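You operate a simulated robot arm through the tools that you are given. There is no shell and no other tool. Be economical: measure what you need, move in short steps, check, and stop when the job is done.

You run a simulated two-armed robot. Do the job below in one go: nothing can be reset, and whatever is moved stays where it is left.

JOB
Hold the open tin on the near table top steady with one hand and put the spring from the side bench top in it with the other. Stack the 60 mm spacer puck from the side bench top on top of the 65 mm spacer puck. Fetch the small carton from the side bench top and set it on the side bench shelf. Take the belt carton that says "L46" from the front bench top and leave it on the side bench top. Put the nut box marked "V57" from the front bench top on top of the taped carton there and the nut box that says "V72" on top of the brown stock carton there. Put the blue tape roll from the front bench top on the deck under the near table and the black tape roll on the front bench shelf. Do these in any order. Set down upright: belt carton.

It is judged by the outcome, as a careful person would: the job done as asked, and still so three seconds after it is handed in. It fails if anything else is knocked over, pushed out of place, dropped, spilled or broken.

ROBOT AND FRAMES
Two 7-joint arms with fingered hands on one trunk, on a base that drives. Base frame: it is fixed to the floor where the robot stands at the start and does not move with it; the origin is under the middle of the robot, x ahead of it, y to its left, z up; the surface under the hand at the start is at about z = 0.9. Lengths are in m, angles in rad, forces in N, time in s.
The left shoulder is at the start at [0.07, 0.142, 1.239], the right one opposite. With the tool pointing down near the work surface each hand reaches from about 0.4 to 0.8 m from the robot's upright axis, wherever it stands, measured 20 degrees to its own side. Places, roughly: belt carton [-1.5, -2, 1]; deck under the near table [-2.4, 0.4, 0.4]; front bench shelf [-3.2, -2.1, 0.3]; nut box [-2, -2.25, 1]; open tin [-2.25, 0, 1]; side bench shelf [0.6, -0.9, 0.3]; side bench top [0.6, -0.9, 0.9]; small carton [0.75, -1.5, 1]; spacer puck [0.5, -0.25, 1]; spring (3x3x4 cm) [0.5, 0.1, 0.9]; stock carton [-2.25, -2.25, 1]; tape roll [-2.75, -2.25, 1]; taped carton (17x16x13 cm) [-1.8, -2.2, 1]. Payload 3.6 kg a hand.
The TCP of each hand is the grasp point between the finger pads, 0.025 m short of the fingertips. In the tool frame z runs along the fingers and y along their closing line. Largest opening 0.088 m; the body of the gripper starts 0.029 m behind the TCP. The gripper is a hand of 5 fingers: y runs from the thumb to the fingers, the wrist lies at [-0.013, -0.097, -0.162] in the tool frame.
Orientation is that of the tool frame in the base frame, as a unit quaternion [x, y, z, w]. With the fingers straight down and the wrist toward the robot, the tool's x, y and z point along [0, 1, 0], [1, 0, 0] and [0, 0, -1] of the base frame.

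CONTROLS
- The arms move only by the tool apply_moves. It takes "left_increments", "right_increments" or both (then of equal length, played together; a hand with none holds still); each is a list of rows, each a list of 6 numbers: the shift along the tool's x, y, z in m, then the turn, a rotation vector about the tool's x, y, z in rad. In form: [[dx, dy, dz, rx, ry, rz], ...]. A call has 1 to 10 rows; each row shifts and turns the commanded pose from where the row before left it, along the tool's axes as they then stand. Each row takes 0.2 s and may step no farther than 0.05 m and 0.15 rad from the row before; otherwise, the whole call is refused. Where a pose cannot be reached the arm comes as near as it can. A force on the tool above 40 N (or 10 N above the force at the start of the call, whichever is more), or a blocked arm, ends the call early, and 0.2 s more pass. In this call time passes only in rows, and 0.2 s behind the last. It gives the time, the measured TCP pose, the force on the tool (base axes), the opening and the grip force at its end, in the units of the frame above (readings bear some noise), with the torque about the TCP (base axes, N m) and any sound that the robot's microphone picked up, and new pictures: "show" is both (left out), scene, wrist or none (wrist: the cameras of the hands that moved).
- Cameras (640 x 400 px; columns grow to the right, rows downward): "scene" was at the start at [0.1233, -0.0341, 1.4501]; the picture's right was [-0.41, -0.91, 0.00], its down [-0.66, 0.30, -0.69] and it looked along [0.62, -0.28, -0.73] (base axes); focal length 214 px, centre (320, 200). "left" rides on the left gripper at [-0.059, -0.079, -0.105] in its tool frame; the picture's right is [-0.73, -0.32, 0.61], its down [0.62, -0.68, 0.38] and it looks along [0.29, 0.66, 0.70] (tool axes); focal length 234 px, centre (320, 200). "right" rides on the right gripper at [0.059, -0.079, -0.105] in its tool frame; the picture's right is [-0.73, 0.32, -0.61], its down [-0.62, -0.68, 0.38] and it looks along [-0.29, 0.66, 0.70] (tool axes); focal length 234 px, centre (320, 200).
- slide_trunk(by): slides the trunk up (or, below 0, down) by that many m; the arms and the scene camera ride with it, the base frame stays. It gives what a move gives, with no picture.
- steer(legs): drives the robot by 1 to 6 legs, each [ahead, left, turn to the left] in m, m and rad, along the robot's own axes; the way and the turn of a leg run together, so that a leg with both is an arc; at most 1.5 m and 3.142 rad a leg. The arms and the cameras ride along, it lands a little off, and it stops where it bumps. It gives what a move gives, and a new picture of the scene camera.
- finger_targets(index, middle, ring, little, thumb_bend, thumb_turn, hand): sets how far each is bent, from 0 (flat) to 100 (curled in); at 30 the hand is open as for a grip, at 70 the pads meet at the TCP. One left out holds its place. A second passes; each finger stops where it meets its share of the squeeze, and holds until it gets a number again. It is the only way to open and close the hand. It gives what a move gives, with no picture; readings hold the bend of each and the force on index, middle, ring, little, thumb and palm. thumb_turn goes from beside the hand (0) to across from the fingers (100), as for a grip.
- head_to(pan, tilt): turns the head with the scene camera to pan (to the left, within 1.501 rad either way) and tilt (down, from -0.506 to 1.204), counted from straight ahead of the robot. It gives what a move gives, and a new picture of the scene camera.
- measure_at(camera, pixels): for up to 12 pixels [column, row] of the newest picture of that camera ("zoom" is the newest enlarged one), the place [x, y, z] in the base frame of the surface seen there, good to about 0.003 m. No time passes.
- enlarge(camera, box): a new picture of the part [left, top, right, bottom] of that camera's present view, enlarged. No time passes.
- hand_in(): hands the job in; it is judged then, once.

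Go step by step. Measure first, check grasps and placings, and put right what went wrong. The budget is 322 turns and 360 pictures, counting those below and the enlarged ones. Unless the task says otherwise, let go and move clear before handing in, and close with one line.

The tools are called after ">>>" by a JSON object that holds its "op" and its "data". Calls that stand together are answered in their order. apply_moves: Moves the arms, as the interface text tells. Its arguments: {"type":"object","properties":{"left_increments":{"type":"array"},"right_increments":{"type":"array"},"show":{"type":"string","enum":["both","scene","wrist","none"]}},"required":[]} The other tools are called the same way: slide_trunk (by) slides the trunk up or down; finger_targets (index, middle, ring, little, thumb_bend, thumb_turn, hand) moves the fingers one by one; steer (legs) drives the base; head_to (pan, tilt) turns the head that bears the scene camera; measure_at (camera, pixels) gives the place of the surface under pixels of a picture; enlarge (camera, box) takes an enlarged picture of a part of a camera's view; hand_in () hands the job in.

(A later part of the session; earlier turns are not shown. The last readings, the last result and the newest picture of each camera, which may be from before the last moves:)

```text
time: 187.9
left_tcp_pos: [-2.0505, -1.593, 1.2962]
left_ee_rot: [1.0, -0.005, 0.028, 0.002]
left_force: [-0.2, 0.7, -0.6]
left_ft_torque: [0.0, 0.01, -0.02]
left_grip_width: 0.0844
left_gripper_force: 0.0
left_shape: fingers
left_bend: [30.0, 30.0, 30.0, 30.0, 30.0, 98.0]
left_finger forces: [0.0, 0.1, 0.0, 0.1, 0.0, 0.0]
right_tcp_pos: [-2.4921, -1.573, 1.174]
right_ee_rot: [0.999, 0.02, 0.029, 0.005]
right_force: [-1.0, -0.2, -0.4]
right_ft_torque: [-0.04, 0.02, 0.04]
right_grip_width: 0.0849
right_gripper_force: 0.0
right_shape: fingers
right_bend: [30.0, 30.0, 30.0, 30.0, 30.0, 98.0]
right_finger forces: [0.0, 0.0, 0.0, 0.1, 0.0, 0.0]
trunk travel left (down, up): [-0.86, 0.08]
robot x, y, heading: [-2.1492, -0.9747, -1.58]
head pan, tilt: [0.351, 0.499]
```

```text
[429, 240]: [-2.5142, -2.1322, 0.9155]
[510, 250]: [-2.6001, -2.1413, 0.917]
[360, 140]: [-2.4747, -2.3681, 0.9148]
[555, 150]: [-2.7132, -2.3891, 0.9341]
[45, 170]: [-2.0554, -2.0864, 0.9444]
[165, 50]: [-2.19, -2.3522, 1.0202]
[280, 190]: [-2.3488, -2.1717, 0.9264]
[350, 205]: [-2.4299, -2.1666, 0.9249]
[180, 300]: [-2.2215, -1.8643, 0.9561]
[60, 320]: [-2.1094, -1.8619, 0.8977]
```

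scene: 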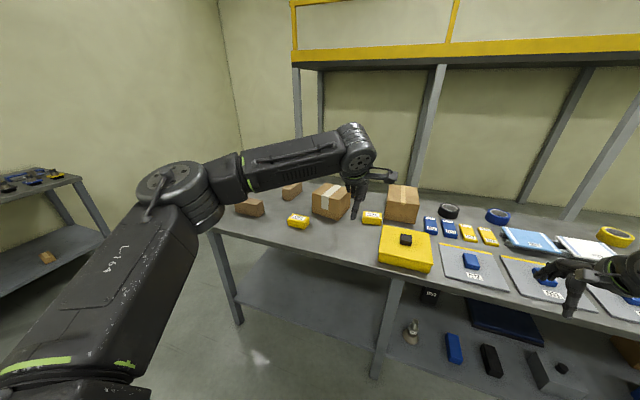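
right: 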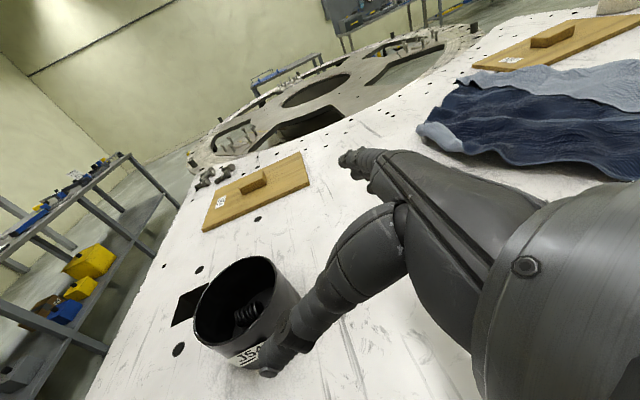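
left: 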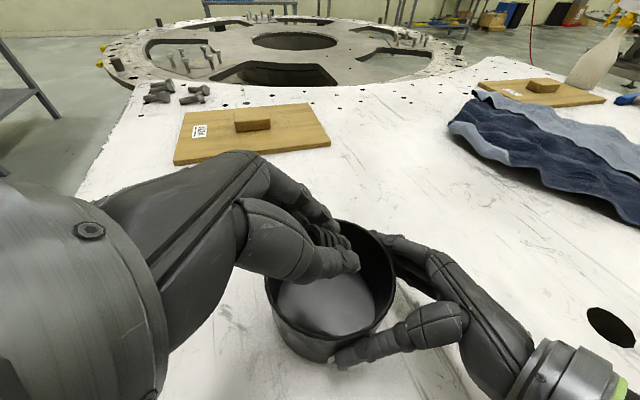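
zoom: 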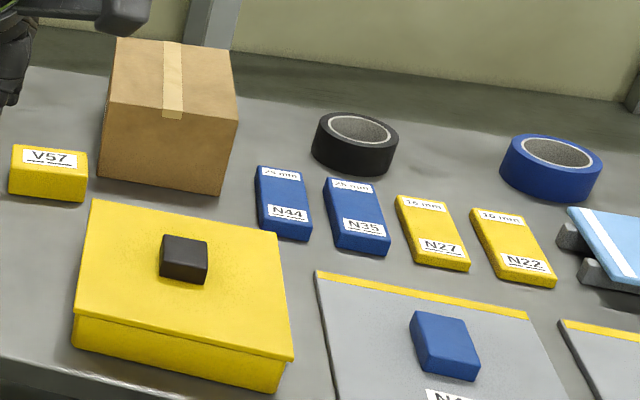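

V72 seems hidden behind the taped carton. The belt cartons show no label on their +y or −x faces; going to the bench's left end to see the others.

>>> {"op": "steer", "data": {"legs": [[0, 1.3, 0], [0.5, 0, -0.5]]}}

>>> {"op": "head_to", "data": {"pan": -0.3, "tilt": 0.5}}

```text
time: 196.9
left_tcp_pos: [-1.2265, -2.0559, 1.2977]
left_ee_rot: [0.964, -0.265, 0.025, 0.011]
left_force: [0.1, 0.0, -0.2]
left_ft_torque: [-0.01, -0.02, -0.01]
left_grip_width: 0.0844
left_gripper_force: 0.1
left_shape: fingers
left_bend: [30.0, 30.0, 30.0, 30.0, 30.0, 98.0]
left_finger forces: [0.0, 0.1, 0.0, 0.0, 0.0, 0.1]
right_tcp_pos: [-1.5978, -1.8182, 1.1748]
right_ee_rot: [0.97, -0.24, 0.027, 0.013]
right_force: [0.2, 0.4, -0.3]
right_ft_torque: [0.01, 0.01, -0.03]
right_grip_width: 0.0851
right_gripper_force: 0.0
right_shape: fingers
right_bend: [30.0, 30.0, 30.0, 30.0, 30.0, 98.0]
right_finger forces: [0.0, 0.0, 0.0, 0.0, 0.1, 0.0]
trunk travel left (down, up): [-0.86, 0.08]
robot x, y, heading: [-1.0009, -1.4704, -2.106]
head pan, tilt: [0.351, 0.499]
```

scene: 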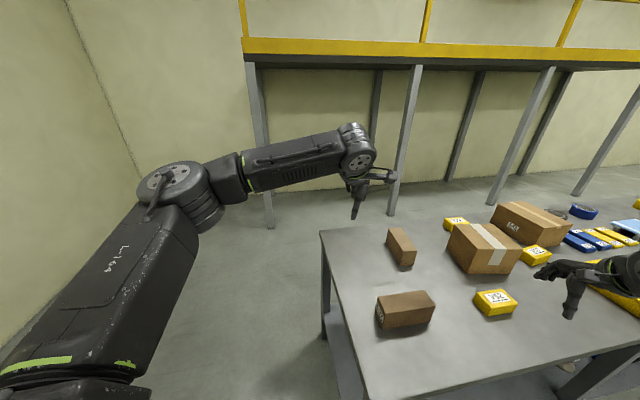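

```text
time: 198.0
left_tcp_pos: [-1.226, -2.0576, 1.2957]
left_ee_rot: [0.964, -0.264, 0.026, 0.01]
left_force: [-0.6, 0.4, -0.1]
left_ft_torque: [0.02, 0.0, -0.02]
left_grip_width: 0.0846
left_gripper_force: 0.0
left_shape: fingers
left_bend: [30.0, 30.0, 30.0, 30.0, 30.0, 98.0]
left_finger forces: [0.1, 0.0, 0.0, 0.0, 0.0, 0.0]
right_tcp_pos: [-1.5981, -1.819, 1.1749]
right_ee_rot: [0.971, -0.239, 0.028, 0.013]
right_force: [0.4, 0.1, -0.6]
right_ft_torque: [0.01, 0.02, -0.01]
right_grip_width: 0.0849
right_gripper_force: 0.1
right_shape: fingers
right_bend: [30.0, 30.0, 30.0, 30.0, 30.0, 98.0]
right_finger forces: [0.1, 0.0, 0.0, 0.0, 0.1, 0.0]
trunk travel left (down, up): [-0.86, 0.08]
robot x, y, heading: [-0.9995, -1.4735, -2.105]
head pan, tilt: [-0.3, 0.499]
```

scene: 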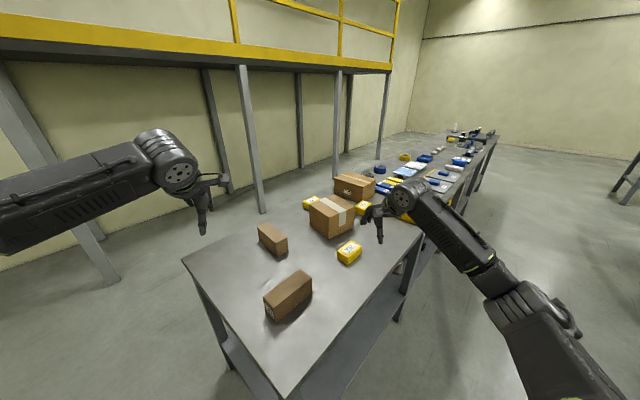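

>>> {"op": "enlarge", "data": {"camera": "scene", "box": [240, 170, 400, 330]}}

>>> {"op": "enlarge", "data": {"camera": "scene", "box": [250, 260, 330, 330]}}

```text
2.50 times, centred on (320, 250) of scene
```

zoom: 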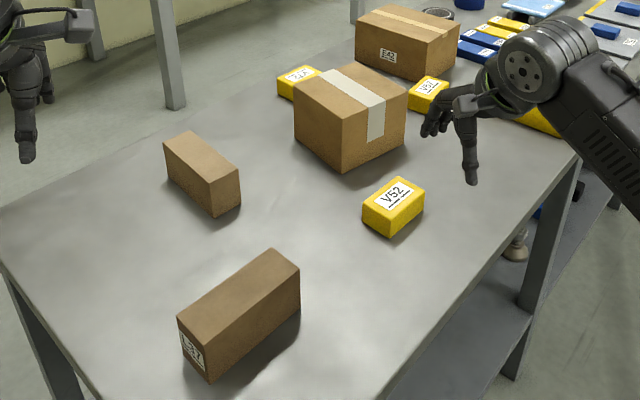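

```text
5.71 times, centred on (290, 295) of scene
```

zoom: 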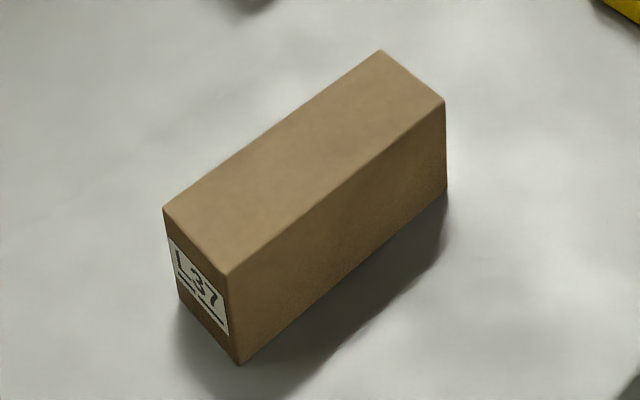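

Carton at the near end reads L37, so the other at (-1.52, -2.28) should be L46 (to verify). I'll stand at the bench's left end facing −x and use the left hand.

>>> {"op": "steer", "data": {"legs": [[0.42, 0.44, 0], [0, 0, -1.037]]}}

>>> {"op": "head_to", "data": {"pan": 0.25, "tilt": 0.7}}

```text
time: 204.1
left_tcp_pos: [-1.4478, -2.1552, 1.2954]
left_ee_rot: [-0.699, 0.715, -0.017, -0.021]
left_force: [0.7, 0.1, 0.4]
left_ft_torque: [-0.01, 0.03, 0.0]
left_grip_width: 0.0847
left_gripper_force: 0.1
left_shape: fingers
left_bend: [30.0, 30.0, 30.0, 30.0, 30.0, 98.0]
left_finger forces: [0.1, 0.1, 0.1, 0.0, 0.0, 0.0]
right_tcp_pos: [-1.4219, -1.713, 1.1744]
right_ee_rot: [0.717, -0.696, 0.017, 0.025]
right_force: [-0.1, 0.3, -0.2]
right_ft_torque: [0.0, 0.04, 0.0]
right_grip_width: 0.0851
right_gripper_force: 0.1
right_shape: fingers
right_bend: [30.0, 30.0, 30.0, 30.0, 30.0, 98.0]
right_finger forces: [0.0, 0.1, 0.1, 0.1, 0.1, 0.0]
trunk travel left (down, up): [-0.86, 0.08]
robot x, y, heading: [-0.8244, -2.0652, 3.119]
head pan, tilt: [-0.3, 0.499]
```

scene: 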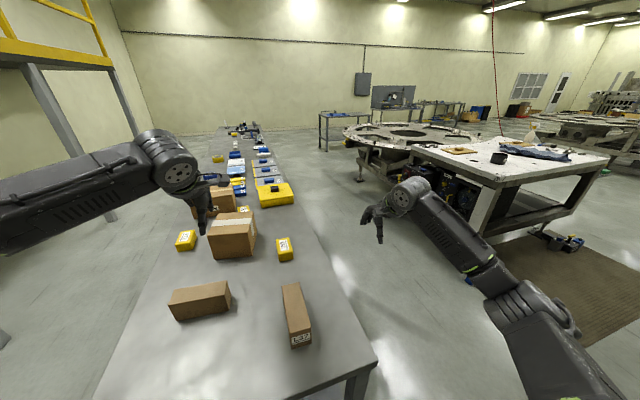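

```text
time: 205.1
left_tcp_pos: [-1.4478, -2.1564, 1.2958]
left_ee_rot: [-0.699, 0.714, -0.018, -0.021]
left_force: [-0.1, -0.6, -0.2]
left_ft_torque: [0.0, -0.01, 0.03]
left_grip_width: 0.0844
left_gripper_force: 0.1
left_shape: fingers
left_bend: [30.0, 30.0, 30.0, 30.0, 30.0, 98.0]
left_finger forces: [0.0, 0.0, 0.0, 0.1, 0.0, 0.1]
right_tcp_pos: [-1.4212, -1.7135, 1.175]
right_ee_rot: [0.716, -0.697, 0.017, 0.025]
right_force: [-0.2, -0.5, 0.3]
right_ft_torque: [-0.02, 0.01, 0.0]
right_grip_width: 0.085
right_gripper_force: 0.2
right_shape: fingers
right_bend: [30.0, 30.0, 30.0, 30.0, 30.0, 98.0]
right_finger forces: [0.1, 0.1, 0.1, 0.0, 0.1, 0.0]
trunk travel left (down, up): [-0.86, 0.08]
robot x, y, heading: [-0.8276, -2.0639, 3.118]
head pan, tilt: [0.25, 0.7]
```

scene: 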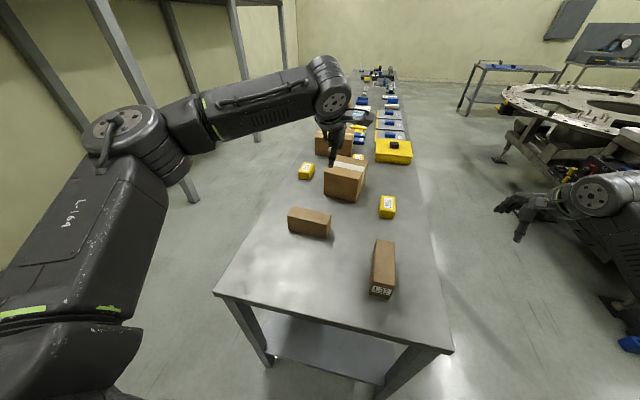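

>>> {"op": "enlarge", "data": {"camera": "scene", "box": [270, 190, 350, 250]}}

>>> {"op": "measure_at", "data": {"camera": "zoom", "pixels": [[150, 150], [480, 175], [470, 230], [145, 195], [310, 165], [310, 190], [200, 250], [400, 290], [155, 300], [455, 355]]}}

>>> {"op": "enlarge", "data": {"camera": "scene", "box": [280, 150, 380, 225]}}

```text
6.67 times, centred on (310, 220) of scene
```

zoom: 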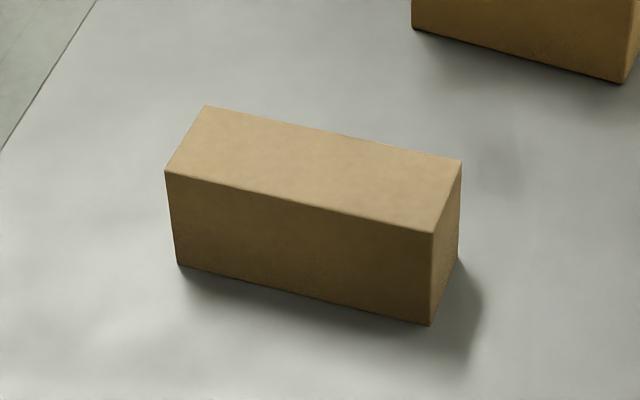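

```text
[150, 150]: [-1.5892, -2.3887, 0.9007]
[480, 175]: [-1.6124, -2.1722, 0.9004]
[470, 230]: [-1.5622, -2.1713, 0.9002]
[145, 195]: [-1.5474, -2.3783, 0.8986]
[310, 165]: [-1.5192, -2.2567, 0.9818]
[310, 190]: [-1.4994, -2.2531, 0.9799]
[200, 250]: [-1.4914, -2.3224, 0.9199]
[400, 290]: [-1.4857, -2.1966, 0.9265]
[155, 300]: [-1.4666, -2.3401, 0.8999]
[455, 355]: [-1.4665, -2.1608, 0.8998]
```

```text
5.33 times, centred on (330, 188) of scene
```

zoom: 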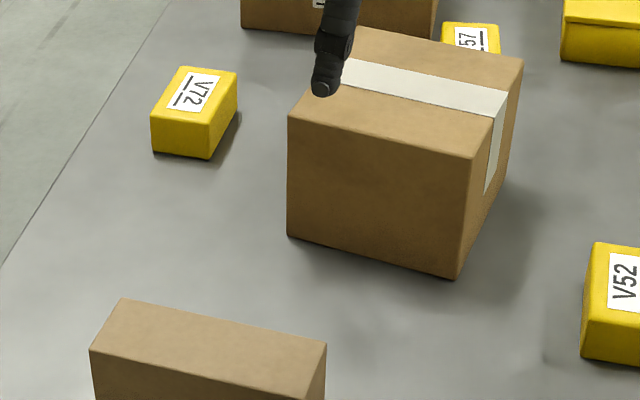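

V72 located behind the taped carton. Measuring V72, the taped carton, then the belt carton's corners.

>>> {"op": "measure_at", "data": {"camera": "zoom", "pixels": [[195, 95], [155, 115], [212, 125], [235, 80], [182, 70], [295, 115], [470, 155], [515, 65], [410, 80], [100, 340], [320, 345], [130, 305]]}}

>>> {"op": "enlarge", "data": {"camera": "scene", "box": [270, 190, 350, 250]}}

>>> {"op": "measure_at", "data": {"camera": "zoom", "pixels": [[208, 110], [457, 163], [428, 229], [170, 168], [435, 240], [430, 315], [180, 255]]}}

```text
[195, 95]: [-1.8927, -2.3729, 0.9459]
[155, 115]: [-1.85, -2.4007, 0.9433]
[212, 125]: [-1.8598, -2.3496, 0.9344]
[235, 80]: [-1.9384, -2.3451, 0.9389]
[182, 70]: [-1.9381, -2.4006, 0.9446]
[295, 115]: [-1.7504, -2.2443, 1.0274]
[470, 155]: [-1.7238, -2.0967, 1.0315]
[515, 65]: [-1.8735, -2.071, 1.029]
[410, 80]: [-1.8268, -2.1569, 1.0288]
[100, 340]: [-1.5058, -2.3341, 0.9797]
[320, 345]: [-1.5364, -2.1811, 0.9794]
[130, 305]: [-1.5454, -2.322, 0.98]
```

```text
6.67 times, centred on (310, 220) of scene
```

zoom: 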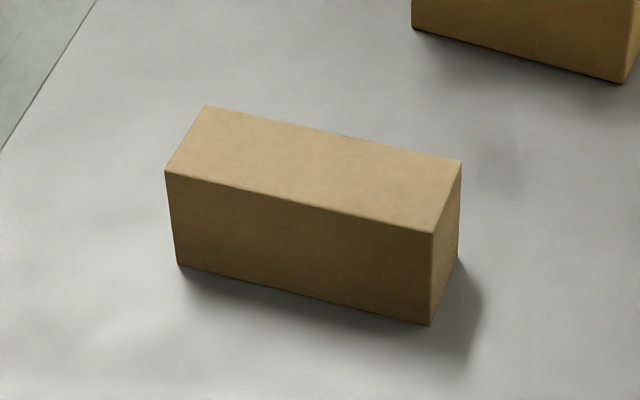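

```text
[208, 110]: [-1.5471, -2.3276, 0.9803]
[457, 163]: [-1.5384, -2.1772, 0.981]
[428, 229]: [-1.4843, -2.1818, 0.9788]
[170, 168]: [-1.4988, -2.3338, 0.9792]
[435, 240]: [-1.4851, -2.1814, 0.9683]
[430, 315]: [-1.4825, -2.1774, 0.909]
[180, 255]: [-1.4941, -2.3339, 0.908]
```

Belt carton centre (-1.517, -2.255), 53 mm wide, top 0.98. Moving the left hand above it.

>>> {"op": "apply_moves", "data": {"left_increments": [[0.0165, 0.0115, 0.04, 0, 0, 0.01], [0.0165, 0.0115, 0.04, 0, 0, 0.01], [0.0165, 0.0115, 0.04, 0, 0, 0.01], [0.0165, 0.0115, 0.04, 0, 0, 0.01], [0.0165, 0.0115, 0.04, 0, 0, 0.01], [0.0165, 0.0115, 0.04, 0, 0, 0]], "show": "wrist"}}

```text
time: 206.5
left_tcp_pos: [-1.5239, -2.2664, 1.0609]
left_ee_rot: [-0.681, 0.732, -0.018, -0.021]
left_force: [-0.2, -0.6, 0.6]
left_ft_torque: [-0.04, -0.02, -0.01]
left_grip_width: 0.0844
left_gripper_force: 0.0
left_shape: fingers
left_bend: [30.0, 30.0, 30.0, 30.0, 30.0, 98.0]
left_finger forces: [0.0, 0.0, 0.1, 0.0, 0.0, 0.0]
right_tcp_pos: [-1.4222, -1.7144, 1.1743]
right_ee_rot: [0.717, -0.697, 0.017, 0.025]
right_force: [0.4, 1.2, -1.0]
right_ft_torque: [0.02, -0.05, -0.03]
right_grip_width: 0.0851
right_gripper_force: 0.1
right_shape: fingers
right_bend: [30.0, 30.0, 30.0, 30.0, 30.0, 98.0]
right_finger forces: [0.0, 0.1, 0.0, 0.0, 0.0, 0.1]
trunk travel left (down, up): [-0.86, 0.08]
robot x, y, heading: [-0.8251, -2.0644, 3.119]
head pan, tilt: [0.25, 0.7]
```

left: 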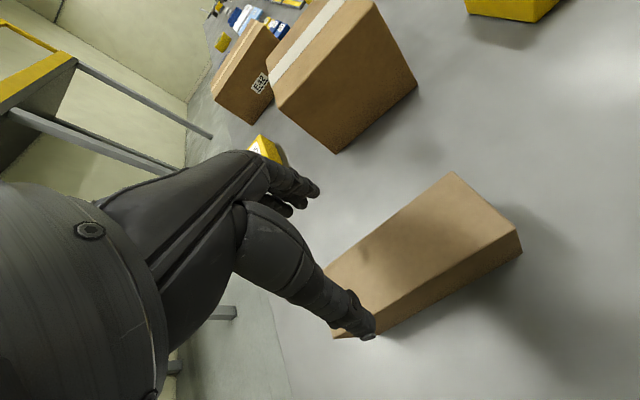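

Small correction (tilt −0.055, −11 mm left shift, −7 mm) then down.

>>> {"op": "apply_moves", "data": {"left_increments": [[-0.011, -0.007, 0.02, 0, -0.055, -0.005], [0, 0, 0.03, 0, 0, 0], [0, 0, 0.025, 0, 0, 0], [0, 0, 0.02, 0, 0, 0]], "show": "wrist"}}

```text
time: 207.5
left_tcp_pos: [-1.5155, -2.2548, 0.9671]
left_ee_rot: [-0.683, 0.73, 0.003, -0.002]
left_force: [-2.2, 0.3, 6.6]
left_ft_torque: [0.04, 0.18, 0.03]
left_grip_width: 0.0871
left_gripper_force: 3.5
left_shape: fingers
left_bend: [29.0, 30.0, 30.0, 30.0, 30.0, 98.0]
left_finger forces: [5.1, 0.0, 0.0, 0.5, 0.1, 0.1]
right_tcp_pos: [-1.4217, -1.7135, 1.1757]
right_ee_rot: [0.717, -0.697, 0.017, 0.026]
right_force: [0.6, -0.4, 1.3]
right_ft_torque: [-0.04, -0.01, 0.01]
right_grip_width: 0.085
right_gripper_force: 0.1
right_shape: fingers
right_bend: [30.0, 30.0, 30.0, 30.0, 30.0, 98.0]
right_finger forces: [0.1, 0.0, 0.0, 0.0, 0.0, 0.0]
trunk travel left (down, up): [-0.86, 0.08]
robot x, y, heading: [-0.8262, -2.0671, 3.115]
head pan, tilt: [0.25, 0.7]
```

left: 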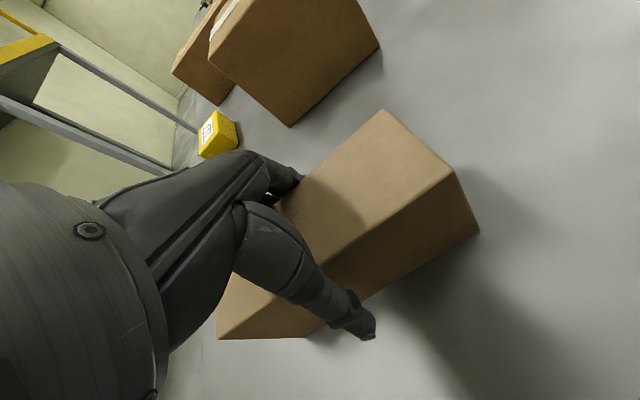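

The index touches the carton (5 N); the depth is enough. Raise 2 mm and close.

>>> {"op": "apply_moves", "data": {"left_increments": [[0, 0, -0.003, 0, 0, 0]], "show": "none"}}

>>> {"op": "finger_targets", "data": {"hand": "left", "index": 70, "middle": 70, "ring": 70, "little": 70, "thumb_bend": 70}}

>>> {"op": "apply_moves", "data": {"left_increments": [[0, 0, -0.03, 0, 0, 0], [0, 0, -0.04, 0, 0, 0], [0, 0, -0.04, 0, 0, 0], [0, 0, -0.04, 0, 0, 0]]}}

```text
time: 207.9
left_tcp_pos: [-1.5137, -2.2547, 0.9688]
left_ee_rot: [-0.683, 0.73, 0.0, -0.001]
left_force: [-0.6, 1.1, 2.0]
left_ft_torque: [0.03, 0.04, 0.01]
left_grip_width: 0.0862
left_gripper_force: 1.4
left_shape: fingers
left_bend: [29.0, 30.0, 30.0, 30.0, 30.0, 98.0]
left_finger forces: [2.4, 0.1, 0.0, 0.0, 0.0, 0.0]
right_tcp_pos: [-1.4211, -1.7139, 1.1752]
right_ee_rot: [0.717, -0.697, 0.017, 0.024]
right_force: [-0.2, 0.7, 0.3]
right_ft_torque: [0.0, -0.01, 0.0]
right_grip_width: 0.0849
right_gripper_force: 0.1
right_shape: fingers
right_bend: [30.0, 30.0, 30.0, 30.0, 30.0, 98.0]
right_finger forces: [0.1, 0.1, 0.0, 0.0, 0.1, 0.1]
trunk travel left (down, up): [-0.86, 0.08]
robot x, y, heading: [-0.8243, -2.0671, 3.116]
head pan, tilt: [0.25, 0.7]
```

```text
time: 208.9
left_tcp_pos: [-1.5142, -2.254, 0.9702]
left_ee_rot: [-0.684, 0.73, 0.001, -0.001]
left_force: [-1.9, 0.6, 6.8]
left_ft_torque: [-0.05, 0.41, -0.12]
left_grip_width: 0.0584
left_gripper_force: 35.7
left_shape: fingers
left_bend: [51.0, 57.0, 58.0, 61.0, 45.0, 91.0]
left_finger forces: [11.2, 8.5, 7.8, 9.2, 35.8, 0.0]
right_tcp_pos: [-1.42, -1.7137, 1.1746]
right_ee_rot: [0.717, -0.697, 0.017, 0.026]
right_force: [-1.1, -0.6, -0.3]
right_ft_torque: [0.03, -0.01, 0.01]
right_grip_width: 0.0847
right_gripper_force: 0.1
right_shape: fingers
right_bend: [30.0, 30.0, 30.0, 30.0, 30.0, 98.0]
right_finger forces: [0.1, 0.0, 0.0, 0.0, 0.1, 0.1]
trunk travel left (down, up): [-0.86, 0.08]
robot x, y, heading: [-0.8237, -2.0665, 3.117]
head pan, tilt: [0.25, 0.7]
```

```text
time: 209.9
left_tcp_pos: [-1.5146, -2.2569, 1.1201]
left_ee_rot: [-0.684, 0.73, 0.001, 0.0]
left_force: [0.0, 0.4, -3.0]
left_ft_torque: [-0.04, 0.03, 0.02]
left_grip_width: 0.0577
left_gripper_force: 35.1
left_shape: fingers
left_bend: [51.0, 58.0, 59.0, 61.0, 45.0, 90.0]
left_finger forces: [11.6, 7.6, 7.0, 8.0, 35.3, 0.1]
right_tcp_pos: [-1.4211, -1.715, 1.1744]
right_ee_rot: [0.717, -0.696, 0.017, 0.024]
right_force: [0.4, 0.5, -0.4]
right_ft_torque: [0.0, 0.0, 0.01]
right_grip_width: 0.085
right_gripper_force: 0.1
right_shape: fingers
right_bend: [30.0, 30.0, 30.0, 30.0, 30.0, 98.0]
right_finger forces: [0.0, 0.1, 0.0, 0.0, 0.1, 0.0]
trunk travel left (down, up): [-0.86, 0.08]
robot x, y, heading: [-0.8262, -2.064, 3.124]
head pan, tilt: [0.25, 0.7]
```

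scene: 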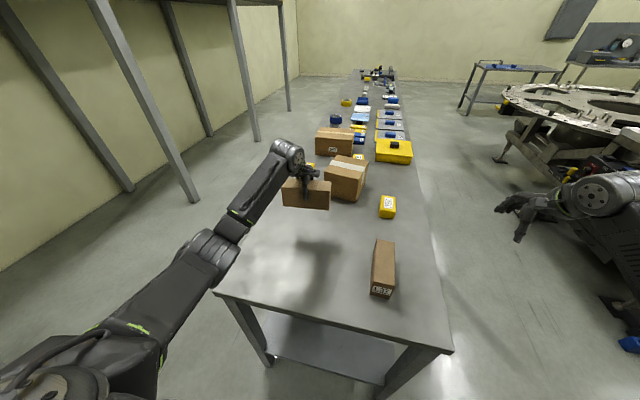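
left: 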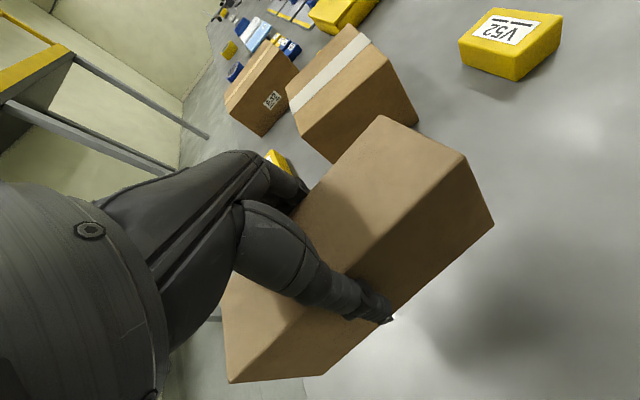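

Carton held. Backing away a bit and yawing the hand to see the carton's label end.

>>> {"op": "steer", "data": {"legs": [[-0.3, 0, 0]]}}

>>> {"op": "apply_moves", "data": {"left_increments": [[0, 0, -0.02, 0, 0, -0.14], [0, 0, -0.02, 0, 0, -0.14], [0, 0, 0, 0, 0, -0.14], [0, 0, 0, 0, 0, -0.14], [0, 0, 0, 0, 0, -0.14], [0, 0, 0, 0, 0, -0.14]], "show": "scene"}}

```text
time: 211.9
left_tcp_pos: [-1.2155, -2.2633, 1.1179]
left_ee_rot: [-0.684, 0.73, 0.001, -0.001]
left_force: [0.7, 0.5, -2.8]
left_ft_torque: [0.01, 0.04, -0.01]
left_grip_width: 0.058
left_gripper_force: 34.4
left_shape: fingers
left_bend: [51.0, 58.0, 59.0, 61.0, 45.0, 90.0]
left_finger forces: [11.6, 7.6, 7.0, 8.0, 35.3, 0.0]
right_tcp_pos: [-1.1248, -1.7209, 1.1734]
right_ee_rot: [0.717, -0.697, 0.018, 0.025]
right_force: [-0.7, -0.1, 1.2]
right_ft_torque: [0.01, -0.03, -0.01]
right_grip_width: 0.085
right_gripper_force: 0.1
right_shape: fingers
right_bend: [30.0, 30.0, 30.0, 30.0, 30.0, 98.0]
right_finger forces: [0.0, 0.1, 0.0, 0.0, 0.0, 0.0]
trunk travel left (down, up): [-0.86, 0.08]
robot x, y, heading: [-0.5267, -2.0675, 3.116]
head pan, tilt: [0.25, 0.7]
```

scene: 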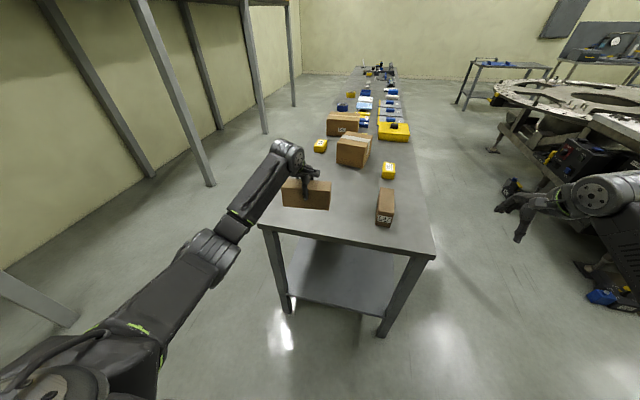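

```text
time: 213.3
left_tcp_pos: [-1.2155, -2.264, 1.1598]
left_ee_rot: [0.922, -0.387, 0.0, 0.001]
left_force: [-1.6, 0.1, -3.1]
left_ft_torque: [0.01, -0.01, 0.02]
left_grip_width: 0.0576
left_gripper_force: 34.7
left_shape: fingers
left_bend: [51.0, 58.0, 59.0, 62.0, 45.0, 90.0]
left_finger forces: [11.6, 7.5, 6.9, 7.9, 34.9, 0.1]
right_tcp_pos: [-1.1219, -1.7191, 1.1739]
right_ee_rot: [0.717, -0.697, 0.017, 0.025]
right_force: [0.6, 0.7, 0.0]
right_ft_torque: [-0.01, 0.0, 0.03]
right_grip_width: 0.0851
right_gripper_force: 0.1
right_shape: fingers
right_bend: [30.0, 30.0, 30.0, 30.0, 30.0, 98.0]
right_finger forces: [0.1, 0.0, 0.0, 0.0, 0.0, 0.0]
trunk travel left (down, up): [-0.86, 0.08]
robot x, y, heading: [-0.5216, -2.0699, 3.12]
head pan, tilt: [0.25, 0.7]
```

scene: 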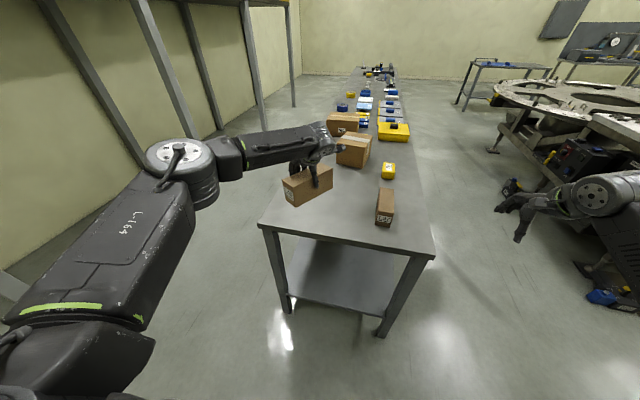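

>>> {"op": "enlarge", "data": {"camera": "scene", "box": [270, 150, 350, 215]}}

```text
6.15 times, centred on (310, 182) of scene
```

zoom: 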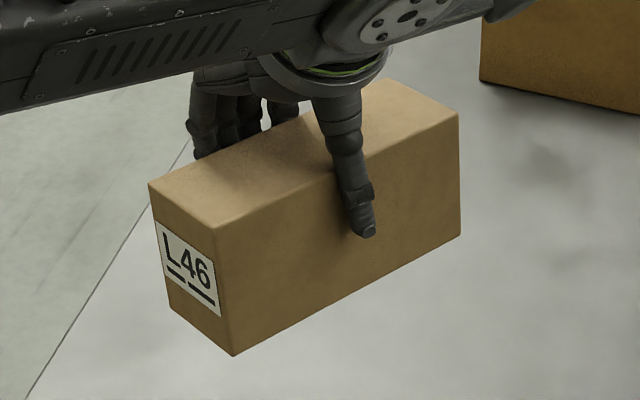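

Label L46 confirmed. Restoring yaw and driving to the side bench (free spot about (0.42, -0.85)).

>>> {"op": "apply_moves", "data": {"left_increments": [[0, 0, 0, 0, 0, 0.14], [0, 0, 0, 0, 0, 0.14], [0, 0, 0, 0, 0, 0.14], [0, 0, 0, 0, 0, 0.14], [0, 0, 0, 0, 0, 0.14], [0, 0, 0, 0, 0, 0.08]], "show": "none"}}

>>> {"op": "steer", "data": {"legs": [[0, -0.6, 0], [0, 0, -3.12], [0.33, 0.4, 0]]}}

>>> {"op": "head_to", "data": {"pan": 0.2, "tilt": 0.8}}

```text
time: 214.7
left_tcp_pos: [-1.2147, -2.2642, 1.1582]
left_ee_rot: [-0.705, 0.709, 0.001, 0.0]
left_force: [-0.1, -0.7, -2.7]
left_ft_torque: [0.01, 0.04, 0.0]
left_grip_width: 0.0577
left_gripper_force: 33.6
left_shape: fingers
left_bend: [51.0, 58.0, 59.0, 62.0, 45.0, 90.0]
left_finger forces: [11.5, 7.4, 6.9, 7.8, 34.4, 0.1]
right_tcp_pos: [-1.1231, -1.7202, 1.1754]
right_ee_rot: [0.716, -0.697, 0.017, 0.025]
right_force: [0.6, 0.4, -0.8]
right_ft_torque: [-0.02, -0.02, 0.0]
right_grip_width: 0.085
right_gripper_force: 0.0
right_shape: fingers
right_bend: [30.0, 30.0, 30.0, 30.0, 30.0, 98.0]
right_finger forces: [0.0, 0.0, 0.0, 0.0, 0.0, 0.1]
trunk travel left (down, up): [-0.86, 0.08]
robot x, y, heading: [-0.5262, -2.0687, 3.117]
head pan, tilt: [0.25, 0.7]
```

```text
time: 228.0
left_tcp_pos: [0.4852, -0.846, 1.1586]
left_ee_rot: [0.694, 0.72, 0.001, 0.0]
left_force: [0.2, 0.5, -3.1]
left_ft_torque: [0.05, -0.03, 0.04]
left_grip_width: 0.0564
left_gripper_force: 31.4
left_shape: fingers
left_bend: [52.0, 59.0, 60.0, 62.0, 45.0, 90.0]
left_finger forces: [10.5, 6.8, 6.3, 7.1, 31.7, 0.0]
right_tcp_pos: [0.4168, -1.3936, 1.1755]
right_ee_rot: [0.682, 0.731, 0.025, -0.017]
right_force: [0.3, 0.5, -0.1]
right_ft_torque: [0.02, 0.01, 0.01]
right_grip_width: 0.0849
right_gripper_force: 0.0
right_shape: fingers
right_bend: [30.0, 30.0, 30.0, 30.0, 30.0, 98.0]
right_finger forces: [0.0, 0.0, 0.0, 0.0, 0.0, 0.0]
trunk travel left (down, up): [-0.86, 0.08]
robot x, y, heading: [-0.1956, -1.0634, 0.026]
head pan, tilt: [0.25, 0.7]
```

scene: 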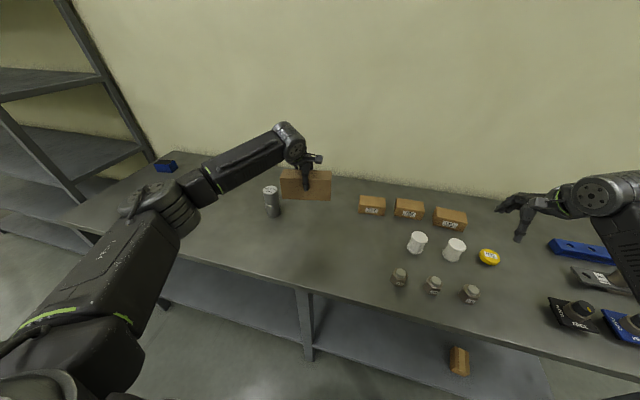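

```text
time: 228.7
left_tcp_pos: [0.4862, -0.8454, 1.1589]
left_ee_rot: [0.695, 0.719, 0.0, 0.001]
left_force: [0.0, -0.1, -3.2]
left_ft_torque: [0.03, -0.04, -0.01]
left_grip_width: 0.0564
left_gripper_force: 31.4
left_shape: fingers
left_bend: [52.0, 59.0, 60.0, 62.0, 45.0, 90.0]
left_finger forces: [10.5, 6.8, 6.3, 7.2, 31.6, 0.0]
right_tcp_pos: [0.4169, -1.3915, 1.1746]
right_ee_rot: [0.681, 0.731, 0.024, -0.017]
right_force: [0.4, 0.8, 0.6]
right_ft_torque: [0.01, 0.0, 0.0]
right_grip_width: 0.0851
right_gripper_force: 0.1
right_shape: fingers
right_bend: [30.0, 30.0, 30.0, 30.0, 30.0, 98.0]
right_finger forces: [0.1, 0.0, 0.0, 0.0, 0.0, 0.1]
trunk travel left (down, up): [-0.86, 0.08]
robot x, y, heading: [-0.1955, -1.0697, 0.02]
head pan, tilt: [0.201, 0.799]
```

scene: 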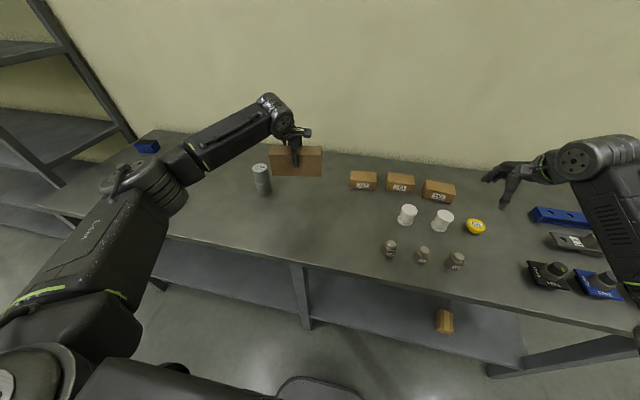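

The spot below is free (stack at y −0.67, Y67 at −1.03). Lowering.

>>> {"op": "apply_moves", "data": {"left_increments": [[0, -0.01, 0.04, 0, 0, 0], [0, -0.01, 0.04, 0, 0, 0], [0, 0, 0.04, 0, 0, 0], [0, 0, 0.035, 0, 0, 0], [0, 0, 0.02, 0, 0, 0]]}}

```text
time: 229.9
left_tcp_pos: [0.4657, -0.8459, 0.9841]
left_ee_rot: [0.694, 0.72, 0.001, 0.0]
left_force: [-0.3, 0.8, -3.2]
left_ft_torque: [-0.01, -0.02, 0.02]
left_grip_width: 0.0563
left_gripper_force: 31.1
left_shape: fingers
left_bend: [52.0, 59.0, 60.0, 63.0, 46.0, 90.0]
left_finger forces: [10.7, 6.7, 6.3, 7.0, 31.5, 0.0]
right_tcp_pos: [0.4178, -1.3924, 1.1751]
right_ee_rot: [0.682, 0.731, 0.025, -0.018]
right_force: [0.6, 0.2, 0.1]
right_ft_torque: [-0.02, -0.01, 0.01]
right_grip_width: 0.0852
right_gripper_force: 0.1
right_shape: fingers
right_bend: [30.0, 30.0, 30.0, 30.0, 30.0, 98.0]
right_finger forces: [0.1, 0.0, 0.0, 0.0, 0.0, 0.0]
trunk travel left (down, up): [-0.86, 0.08]
robot x, y, heading: [-0.1941, -1.0678, 0.025]
head pan, tilt: [0.201, 0.799]
```

scene: 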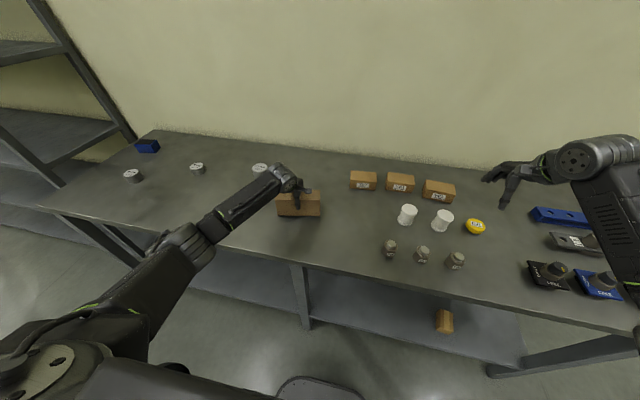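
left: 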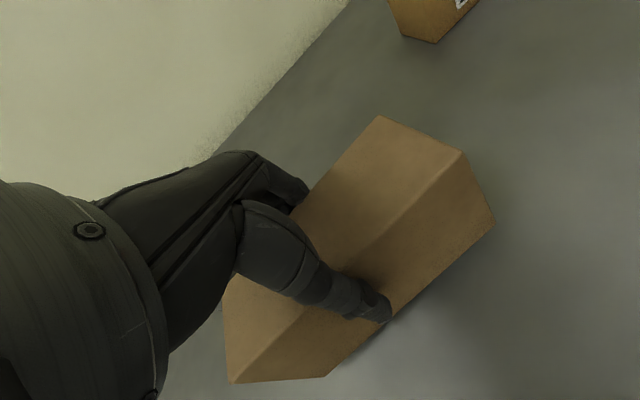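

>>> {"op": "apply_moves", "data": {"left_increments": [[0, 0, 0.008, 0, 0, 0], [0, 0, 0.004, 0, 0, 0], [0, 0, 0.003, 0, 0, 0]], "show": "none"}}

```text
time: 230.7
left_tcp_pos: [0.4661, -0.8471, 0.9711]
left_ee_rot: [0.694, 0.72, 0.003, 0.003]
left_force: [2.0, 2.4, 8.2]
left_ft_torque: [0.17, -0.27, -0.02]
left_grip_width: 0.0562
left_gripper_force: 33.5
left_shape: fingers
left_bend: [52.0, 59.0, 60.0, 63.0, 46.0, 90.0]
left_finger forces: [11.2, 8.0, 7.1, 7.3, 33.9, 0.0]
right_tcp_pos: [0.416, -1.3925, 1.1754]
right_ee_rot: [0.682, 0.731, 0.025, -0.017]
right_force: [-0.9, 0.2, 0.5]
right_ft_torque: [0.01, 0.0, 0.0]
right_grip_width: 0.0851
right_gripper_force: 0.0
right_shape: fingers
right_bend: [30.0, 30.0, 30.0, 30.0, 30.0, 98.0]
right_finger forces: [0.0, 0.0, 0.0, 0.0, 0.1, 0.0]
trunk travel left (down, up): [-0.86, 0.08]
robot x, y, heading: [-0.1962, -1.0695, 0.025]
head pan, tilt: [0.201, 0.799]
```

Firm contact. Releasing and lifting away.

>>> {"op": "finger_targets", "data": {"hand": "left", "index": 28, "middle": 28, "ring": 28, "little": 28, "thumb_bend": 24}}

>>> {"op": "apply_moves", "data": {"left_increments": [[0, 0, -0.03, 0, 0, 0], [0, 0, -0.04, 0, 0, 0], [0, 0, -0.04, 0, 0, 0], [0, 0, -0.04, 0, 0, 0], [0, 0, -0.04, 0, 0, 0]], "show": "scene"}}

>>> {"op": "enlarge", "data": {"camera": "scene", "box": [230, 140, 350, 240]}}

```text
time: 231.7
left_tcp_pos: [0.4653, -0.8461, 0.9696]
left_ee_rot: [0.695, 0.719, 0.0, 0.0]
left_force: [0.0, -0.8, 0.2]
left_ft_torque: [-0.01, 0.0, 0.03]
left_grip_width: 0.0915
left_gripper_force: 0.0
left_shape: fingers
left_bend: [28.0, 28.0, 28.0, 28.0, 24.0, 97.0]
left_finger forces: [0.0, 0.0, 0.0, 0.1, 0.2, 0.0]
right_tcp_pos: [0.4168, -1.3911, 1.1753]
right_ee_rot: [0.681, 0.731, 0.025, -0.017]
right_force: [-0.6, 0.0, 0.1]
right_ft_torque: [0.0, -0.02, -0.01]
right_grip_width: 0.0853
right_gripper_force: 0.1
right_shape: fingers
right_bend: [30.0, 30.0, 30.0, 30.0, 30.0, 98.0]
right_finger forces: [0.0, 0.0, 0.0, 0.0, 0.0, 0.0]
trunk travel left (down, up): [-0.86, 0.08]
robot x, y, heading: [-0.1923, -1.0679, 0.02]
head pan, tilt: [0.201, 0.799]
```

```text
time: 232.9
left_tcp_pos: [0.4659, -0.8481, 1.1608]
left_ee_rot: [0.694, 0.72, 0.001, 0.001]
left_force: [0.2, 0.5, 1.0]
left_ft_torque: [-0.04, -0.02, 0.0]
left_grip_width: 0.0916
left_gripper_force: 0.1
left_shape: fingers
left_bend: [28.0, 28.0, 28.0, 28.0, 24.0, 97.0]
left_finger forces: [0.0, 0.1, 0.0, 0.0, 0.0, 0.0]
right_tcp_pos: [0.4158, -1.3913, 1.1762]
right_ee_rot: [0.681, 0.731, 0.025, -0.017]
right_force: [0.0, -0.5, -0.2]
right_ft_torque: [0.03, 0.05, 0.0]
right_grip_width: 0.0851
right_gripper_force: 0.1
right_shape: fingers
right_bend: [30.0, 30.0, 30.0, 30.0, 30.0, 98.0]
right_finger forces: [0.1, 0.0, 0.1, 0.1, 0.1, 0.0]
trunk travel left (down, up): [-0.86, 0.08]
robot x, y, heading: [-0.1964, -1.069, 0.021]
head pan, tilt: [0.201, 0.799]
```

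scene: 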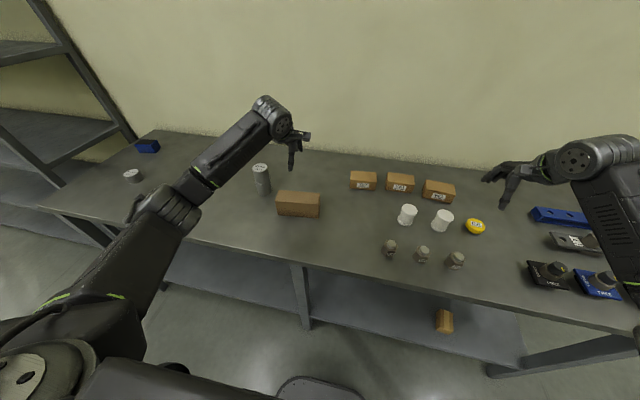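

```text
4.00 times, centred on (290, 190) of scene
```

zoom: 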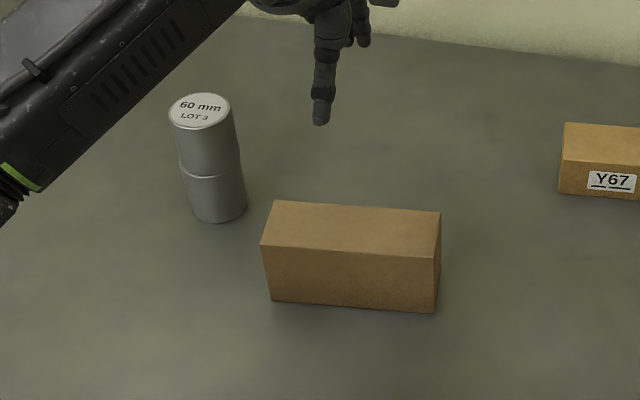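

L46 stands upright on the side bench. Now to the front bench for the nut boxes: back off, turn to face −y, drive to x≈−1.7.

>>> {"op": "steer", "data": {"legs": [[-0.3, 0, 0], [0, 0, -1.592], [0, -1.2, 0], [0.4, 0, 0]]}}

>>> {"op": "head_to", "data": {"pan": -0.25, "tilt": 0.75}}

```text
time: 246.5
left_tcp_pos: [-1.4897, -2.1536, 1.1619]
left_ee_rot: [1.0, 0.001, 0.0, 0.001]
left_force: [0.1, 0.5, -0.3]
left_ft_torque: [0.03, -0.01, 0.01]
left_grip_width: 0.0917
left_gripper_force: 0.1
left_shape: fingers
left_bend: [28.0, 28.0, 28.0, 28.0, 24.0, 97.0]
left_finger forces: [0.0, 0.1, 0.0, 0.0, 0.0, 0.0]
right_tcp_pos: [-2.0311, -2.0873, 1.1764]
right_ee_rot: [0.999, 0.019, 0.03, 0.006]
right_force: [0.2, 0.9, 0.3]
right_ft_torque: [-0.04, 0.01, 0.01]
right_grip_width: 0.0852
right_gripper_force: 0.1
right_shape: fingers
right_bend: [30.0, 30.0, 30.0, 30.0, 30.0, 98.0]
right_finger forces: [0.0, 0.0, 0.0, 0.0, 0.0, 0.1]
trunk travel left (down, up): [-0.86, 0.08]
robot x, y, heading: [-1.6859, -1.4863, -1.58]
head pan, tilt: [0.201, 0.799]
```

scene: 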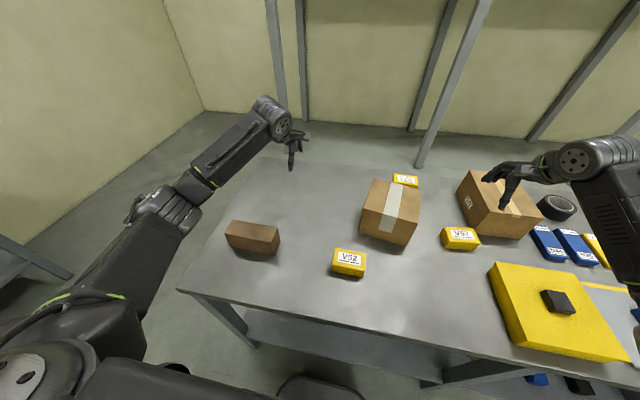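

```text
time: 247.4
left_tcp_pos: [-1.4896, -2.1558, 1.1597]
left_ee_rot: [1.0, 0.001, 0.0, 0.001]
left_force: [0.0, 0.4, 0.7]
left_ft_torque: [-0.02, -0.02, 0.04]
left_grip_width: 0.0916
left_gripper_force: 0.0
left_shape: fingers
left_bend: [28.0, 28.0, 28.0, 28.0, 24.0, 97.0]
left_finger forces: [0.0, 0.1, 0.0, 0.0, 0.0, 0.1]
right_tcp_pos: [-2.031, -2.0873, 1.1746]
right_ee_rot: [0.999, 0.019, 0.03, 0.006]
right_force: [0.1, 0.1, 0.2]
right_ft_torque: [-0.02, -0.02, 0.0]
right_grip_width: 0.085
right_gripper_force: 0.1
right_shape: fingers
right_bend: [30.0, 30.0, 30.0, 30.0, 30.0, 98.0]
right_finger forces: [0.1, 0.1, 0.1, 0.0, 0.0, 0.0]
trunk travel left (down, up): [-0.86, 0.08]
robot x, y, heading: [-1.6821, -1.49, -1.581]
head pan, tilt: [-0.25, 0.75]
```

scene: 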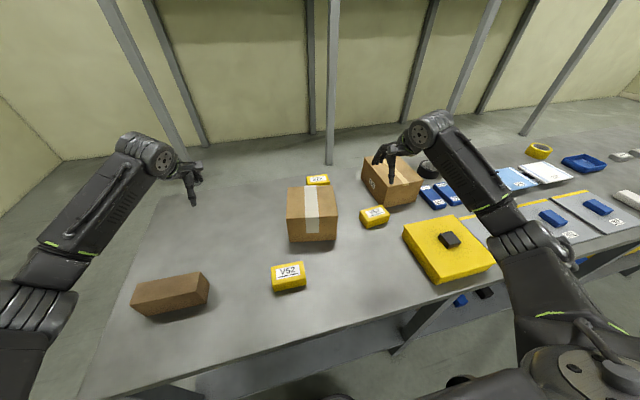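

The right hand is right above V57. Measuring V57 and both big cartons closely.

>>> {"op": "enlarge", "data": {"camera": "scene", "box": [280, 150, 440, 250]}}

>>> {"op": "measure_at", "data": {"camera": "zoom", "pixels": [[325, 235], [405, 225], [433, 255], [347, 268], [375, 245], [32, 150], [215, 150], [230, 245], [30, 258], [325, 60], [440, 180], [565, 125]]}}

>>> {"op": "enlarge", "data": {"camera": "right", "box": [0, 0, 640, 400]}}

```text
4.00 times, centred on (360, 200) of scene
```

zoom: 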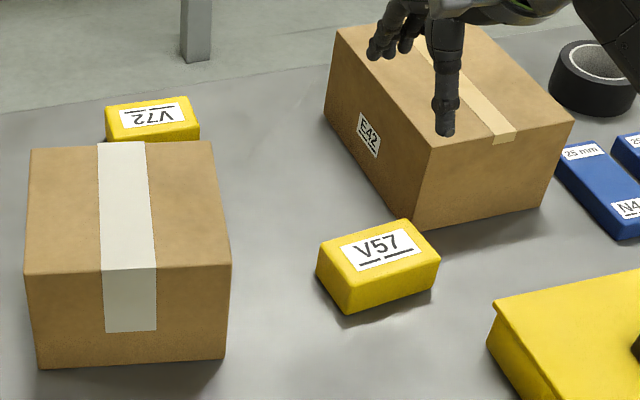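

```text
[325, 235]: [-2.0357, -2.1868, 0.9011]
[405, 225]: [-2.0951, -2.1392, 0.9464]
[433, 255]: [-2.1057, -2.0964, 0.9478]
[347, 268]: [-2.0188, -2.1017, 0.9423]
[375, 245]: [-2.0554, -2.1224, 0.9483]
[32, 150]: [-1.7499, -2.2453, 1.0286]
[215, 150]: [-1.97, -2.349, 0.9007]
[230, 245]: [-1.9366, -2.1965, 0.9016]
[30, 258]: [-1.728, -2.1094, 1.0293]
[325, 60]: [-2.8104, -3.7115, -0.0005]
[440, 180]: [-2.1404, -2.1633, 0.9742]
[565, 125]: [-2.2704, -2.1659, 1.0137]
```

```text
1.00 times, centred on (320, 200) of right (not enlarged: the box is as wide or as high as the picture)
```

zoom: 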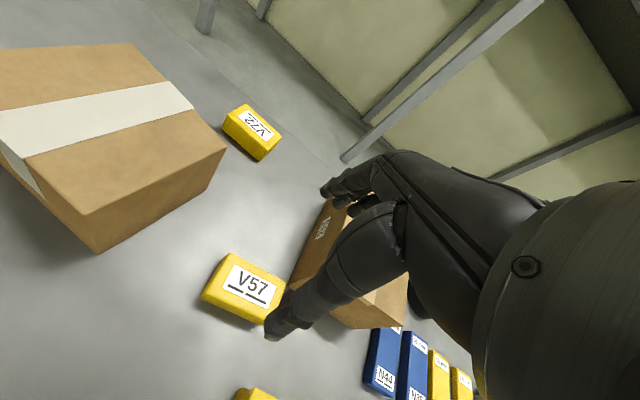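

>>> {"op": "measure_at", "data": {"camera": "zoom", "pixels": [[228, 256], [280, 278], [258, 312], [207, 292], [243, 284], [228, 107], [262, 158], [278, 135], [225, 120]]}}

```text
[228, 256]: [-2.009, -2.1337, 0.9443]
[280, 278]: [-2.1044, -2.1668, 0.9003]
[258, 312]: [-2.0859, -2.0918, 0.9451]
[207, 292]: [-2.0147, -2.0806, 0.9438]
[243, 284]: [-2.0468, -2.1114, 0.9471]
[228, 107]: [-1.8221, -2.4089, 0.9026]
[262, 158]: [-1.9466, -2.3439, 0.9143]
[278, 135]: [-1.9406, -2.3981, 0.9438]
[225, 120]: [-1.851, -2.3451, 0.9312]
```

V57 centre ≈ (-2.055, -2.113), ~9×6 cm, top 0.946. Descending with the right hand.

>>> {"op": "apply_moves", "data": {"right_increments": [[-0.009, 0.013, 0.03, 0, -0.03, 0], [-0.009, 0.013, 0.03, 0, -0.03, 0], [0, 0, 0.045, 0, 0, 0], [0, 0, 0.045, 0, 0, 0]], "show": "wrist"}}

```text
time: 248.4
left_tcp_pos: [-1.4904, -2.1549, 1.161]
left_ee_rot: [1.0, 0.001, 0.0, 0.001]
left_force: [-0.6, 0.1, 0.3]
left_ft_torque: [-0.01, 0.02, 0.01]
left_grip_width: 0.0916
left_gripper_force: 0.0
left_shape: fingers
left_bend: [28.0, 28.0, 28.0, 28.0, 24.0, 97.0]
left_finger forces: [0.0, 0.0, 0.1, 0.0, 0.0, 0.0]
right_tcp_pos: [-2.0454, -2.1176, 1.0219]
right_ee_rot: [1.0, 0.02, -0.001, 0.006]
right_force: [0.0, -0.1, -0.5]
right_ft_torque: [0.02, 0.0, -0.02]
right_grip_width: 0.0852
right_gripper_force: 0.0
right_shape: fingers
right_bend: [30.0, 30.0, 30.0, 30.0, 30.0, 98.0]
right_finger forces: [0.0, 0.1, 0.1, 0.0, 0.1, 0.0]
trunk travel left (down, up): [-0.86, 0.08]
robot x, y, heading: [-1.6852, -1.4881, -1.581]
head pan, tilt: [-0.25, 0.75]
```

right: 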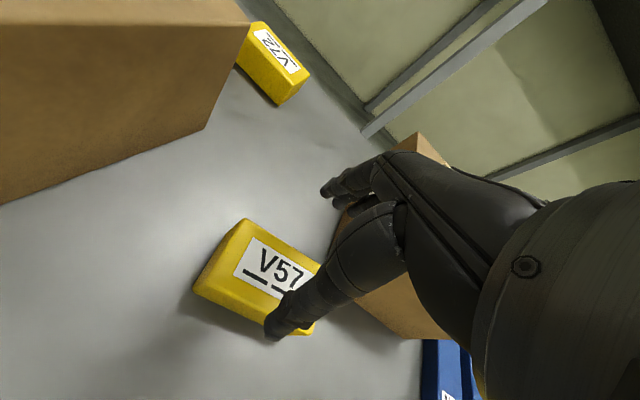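

>>> {"op": "measure_at", "data": {"camera": "right", "pixels": [[240, 224], [200, 280], [285, 235], [255, 310], [310, 265], [272, 330], [340, 205], [355, 215]]}}

```text
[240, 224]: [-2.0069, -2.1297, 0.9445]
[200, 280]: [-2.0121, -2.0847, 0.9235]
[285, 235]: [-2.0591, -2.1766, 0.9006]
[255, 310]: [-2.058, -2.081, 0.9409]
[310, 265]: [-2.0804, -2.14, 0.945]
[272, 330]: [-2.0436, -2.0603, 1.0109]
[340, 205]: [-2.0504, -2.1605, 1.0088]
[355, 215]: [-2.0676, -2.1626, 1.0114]
```

Centre y ≈ −2.111 and yaw ≈0.1. Adjust and descend to grip.

>>> {"op": "apply_moves", "data": {"right_increments": [[-0.002, -0.005, 0.03, 0, 0, -0.1], [0, 0, 0.03, 0, 0, 0], [0, 0, 0.02, 0, 0, 0], [0, 0, 0.006, 0, 0, 0]], "show": "wrist"}}

```text
time: 249.4
left_tcp_pos: [-1.4899, -2.1542, 1.1605]
left_ee_rot: [1.0, 0.002, 0.0, 0.001]
left_force: [-0.4, -0.5, -0.1]
left_ft_torque: [0.02, 0.01, -0.04]
left_grip_width: 0.0913
left_gripper_force: 0.0
left_shape: fingers
left_bend: [28.0, 28.0, 28.0, 28.0, 24.0, 97.0]
left_finger forces: [0.1, 0.0, 0.0, 0.0, 0.0, 0.0]
right_tcp_pos: [-2.0468, -2.1123, 0.9389]
right_ee_rot: [0.998, 0.069, -0.002, 0.006]
right_force: [-0.2, 0.2, -0.1]
right_ft_torque: [-0.03, -0.04, 0.0]
right_grip_width: 0.085
right_gripper_force: 0.0
right_shape: fingers
right_bend: [30.0, 30.0, 30.0, 30.0, 30.0, 98.0]
right_finger forces: [0.1, 0.0, 0.0, 0.0, 0.1, 0.0]
trunk travel left (down, up): [-0.86, 0.08]
robot x, y, heading: [-1.6891, -1.4889, -1.584]
head pan, tilt: [-0.25, 0.75]
```

right: 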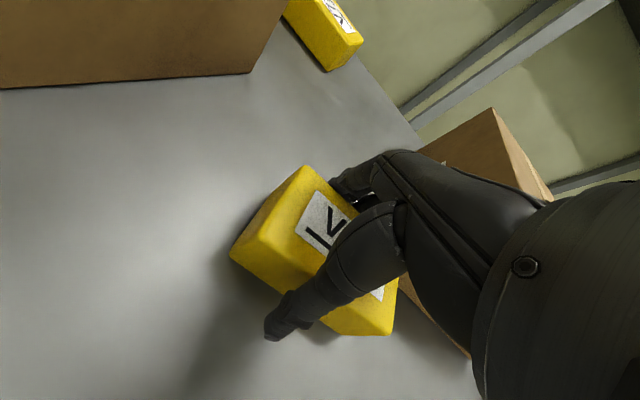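

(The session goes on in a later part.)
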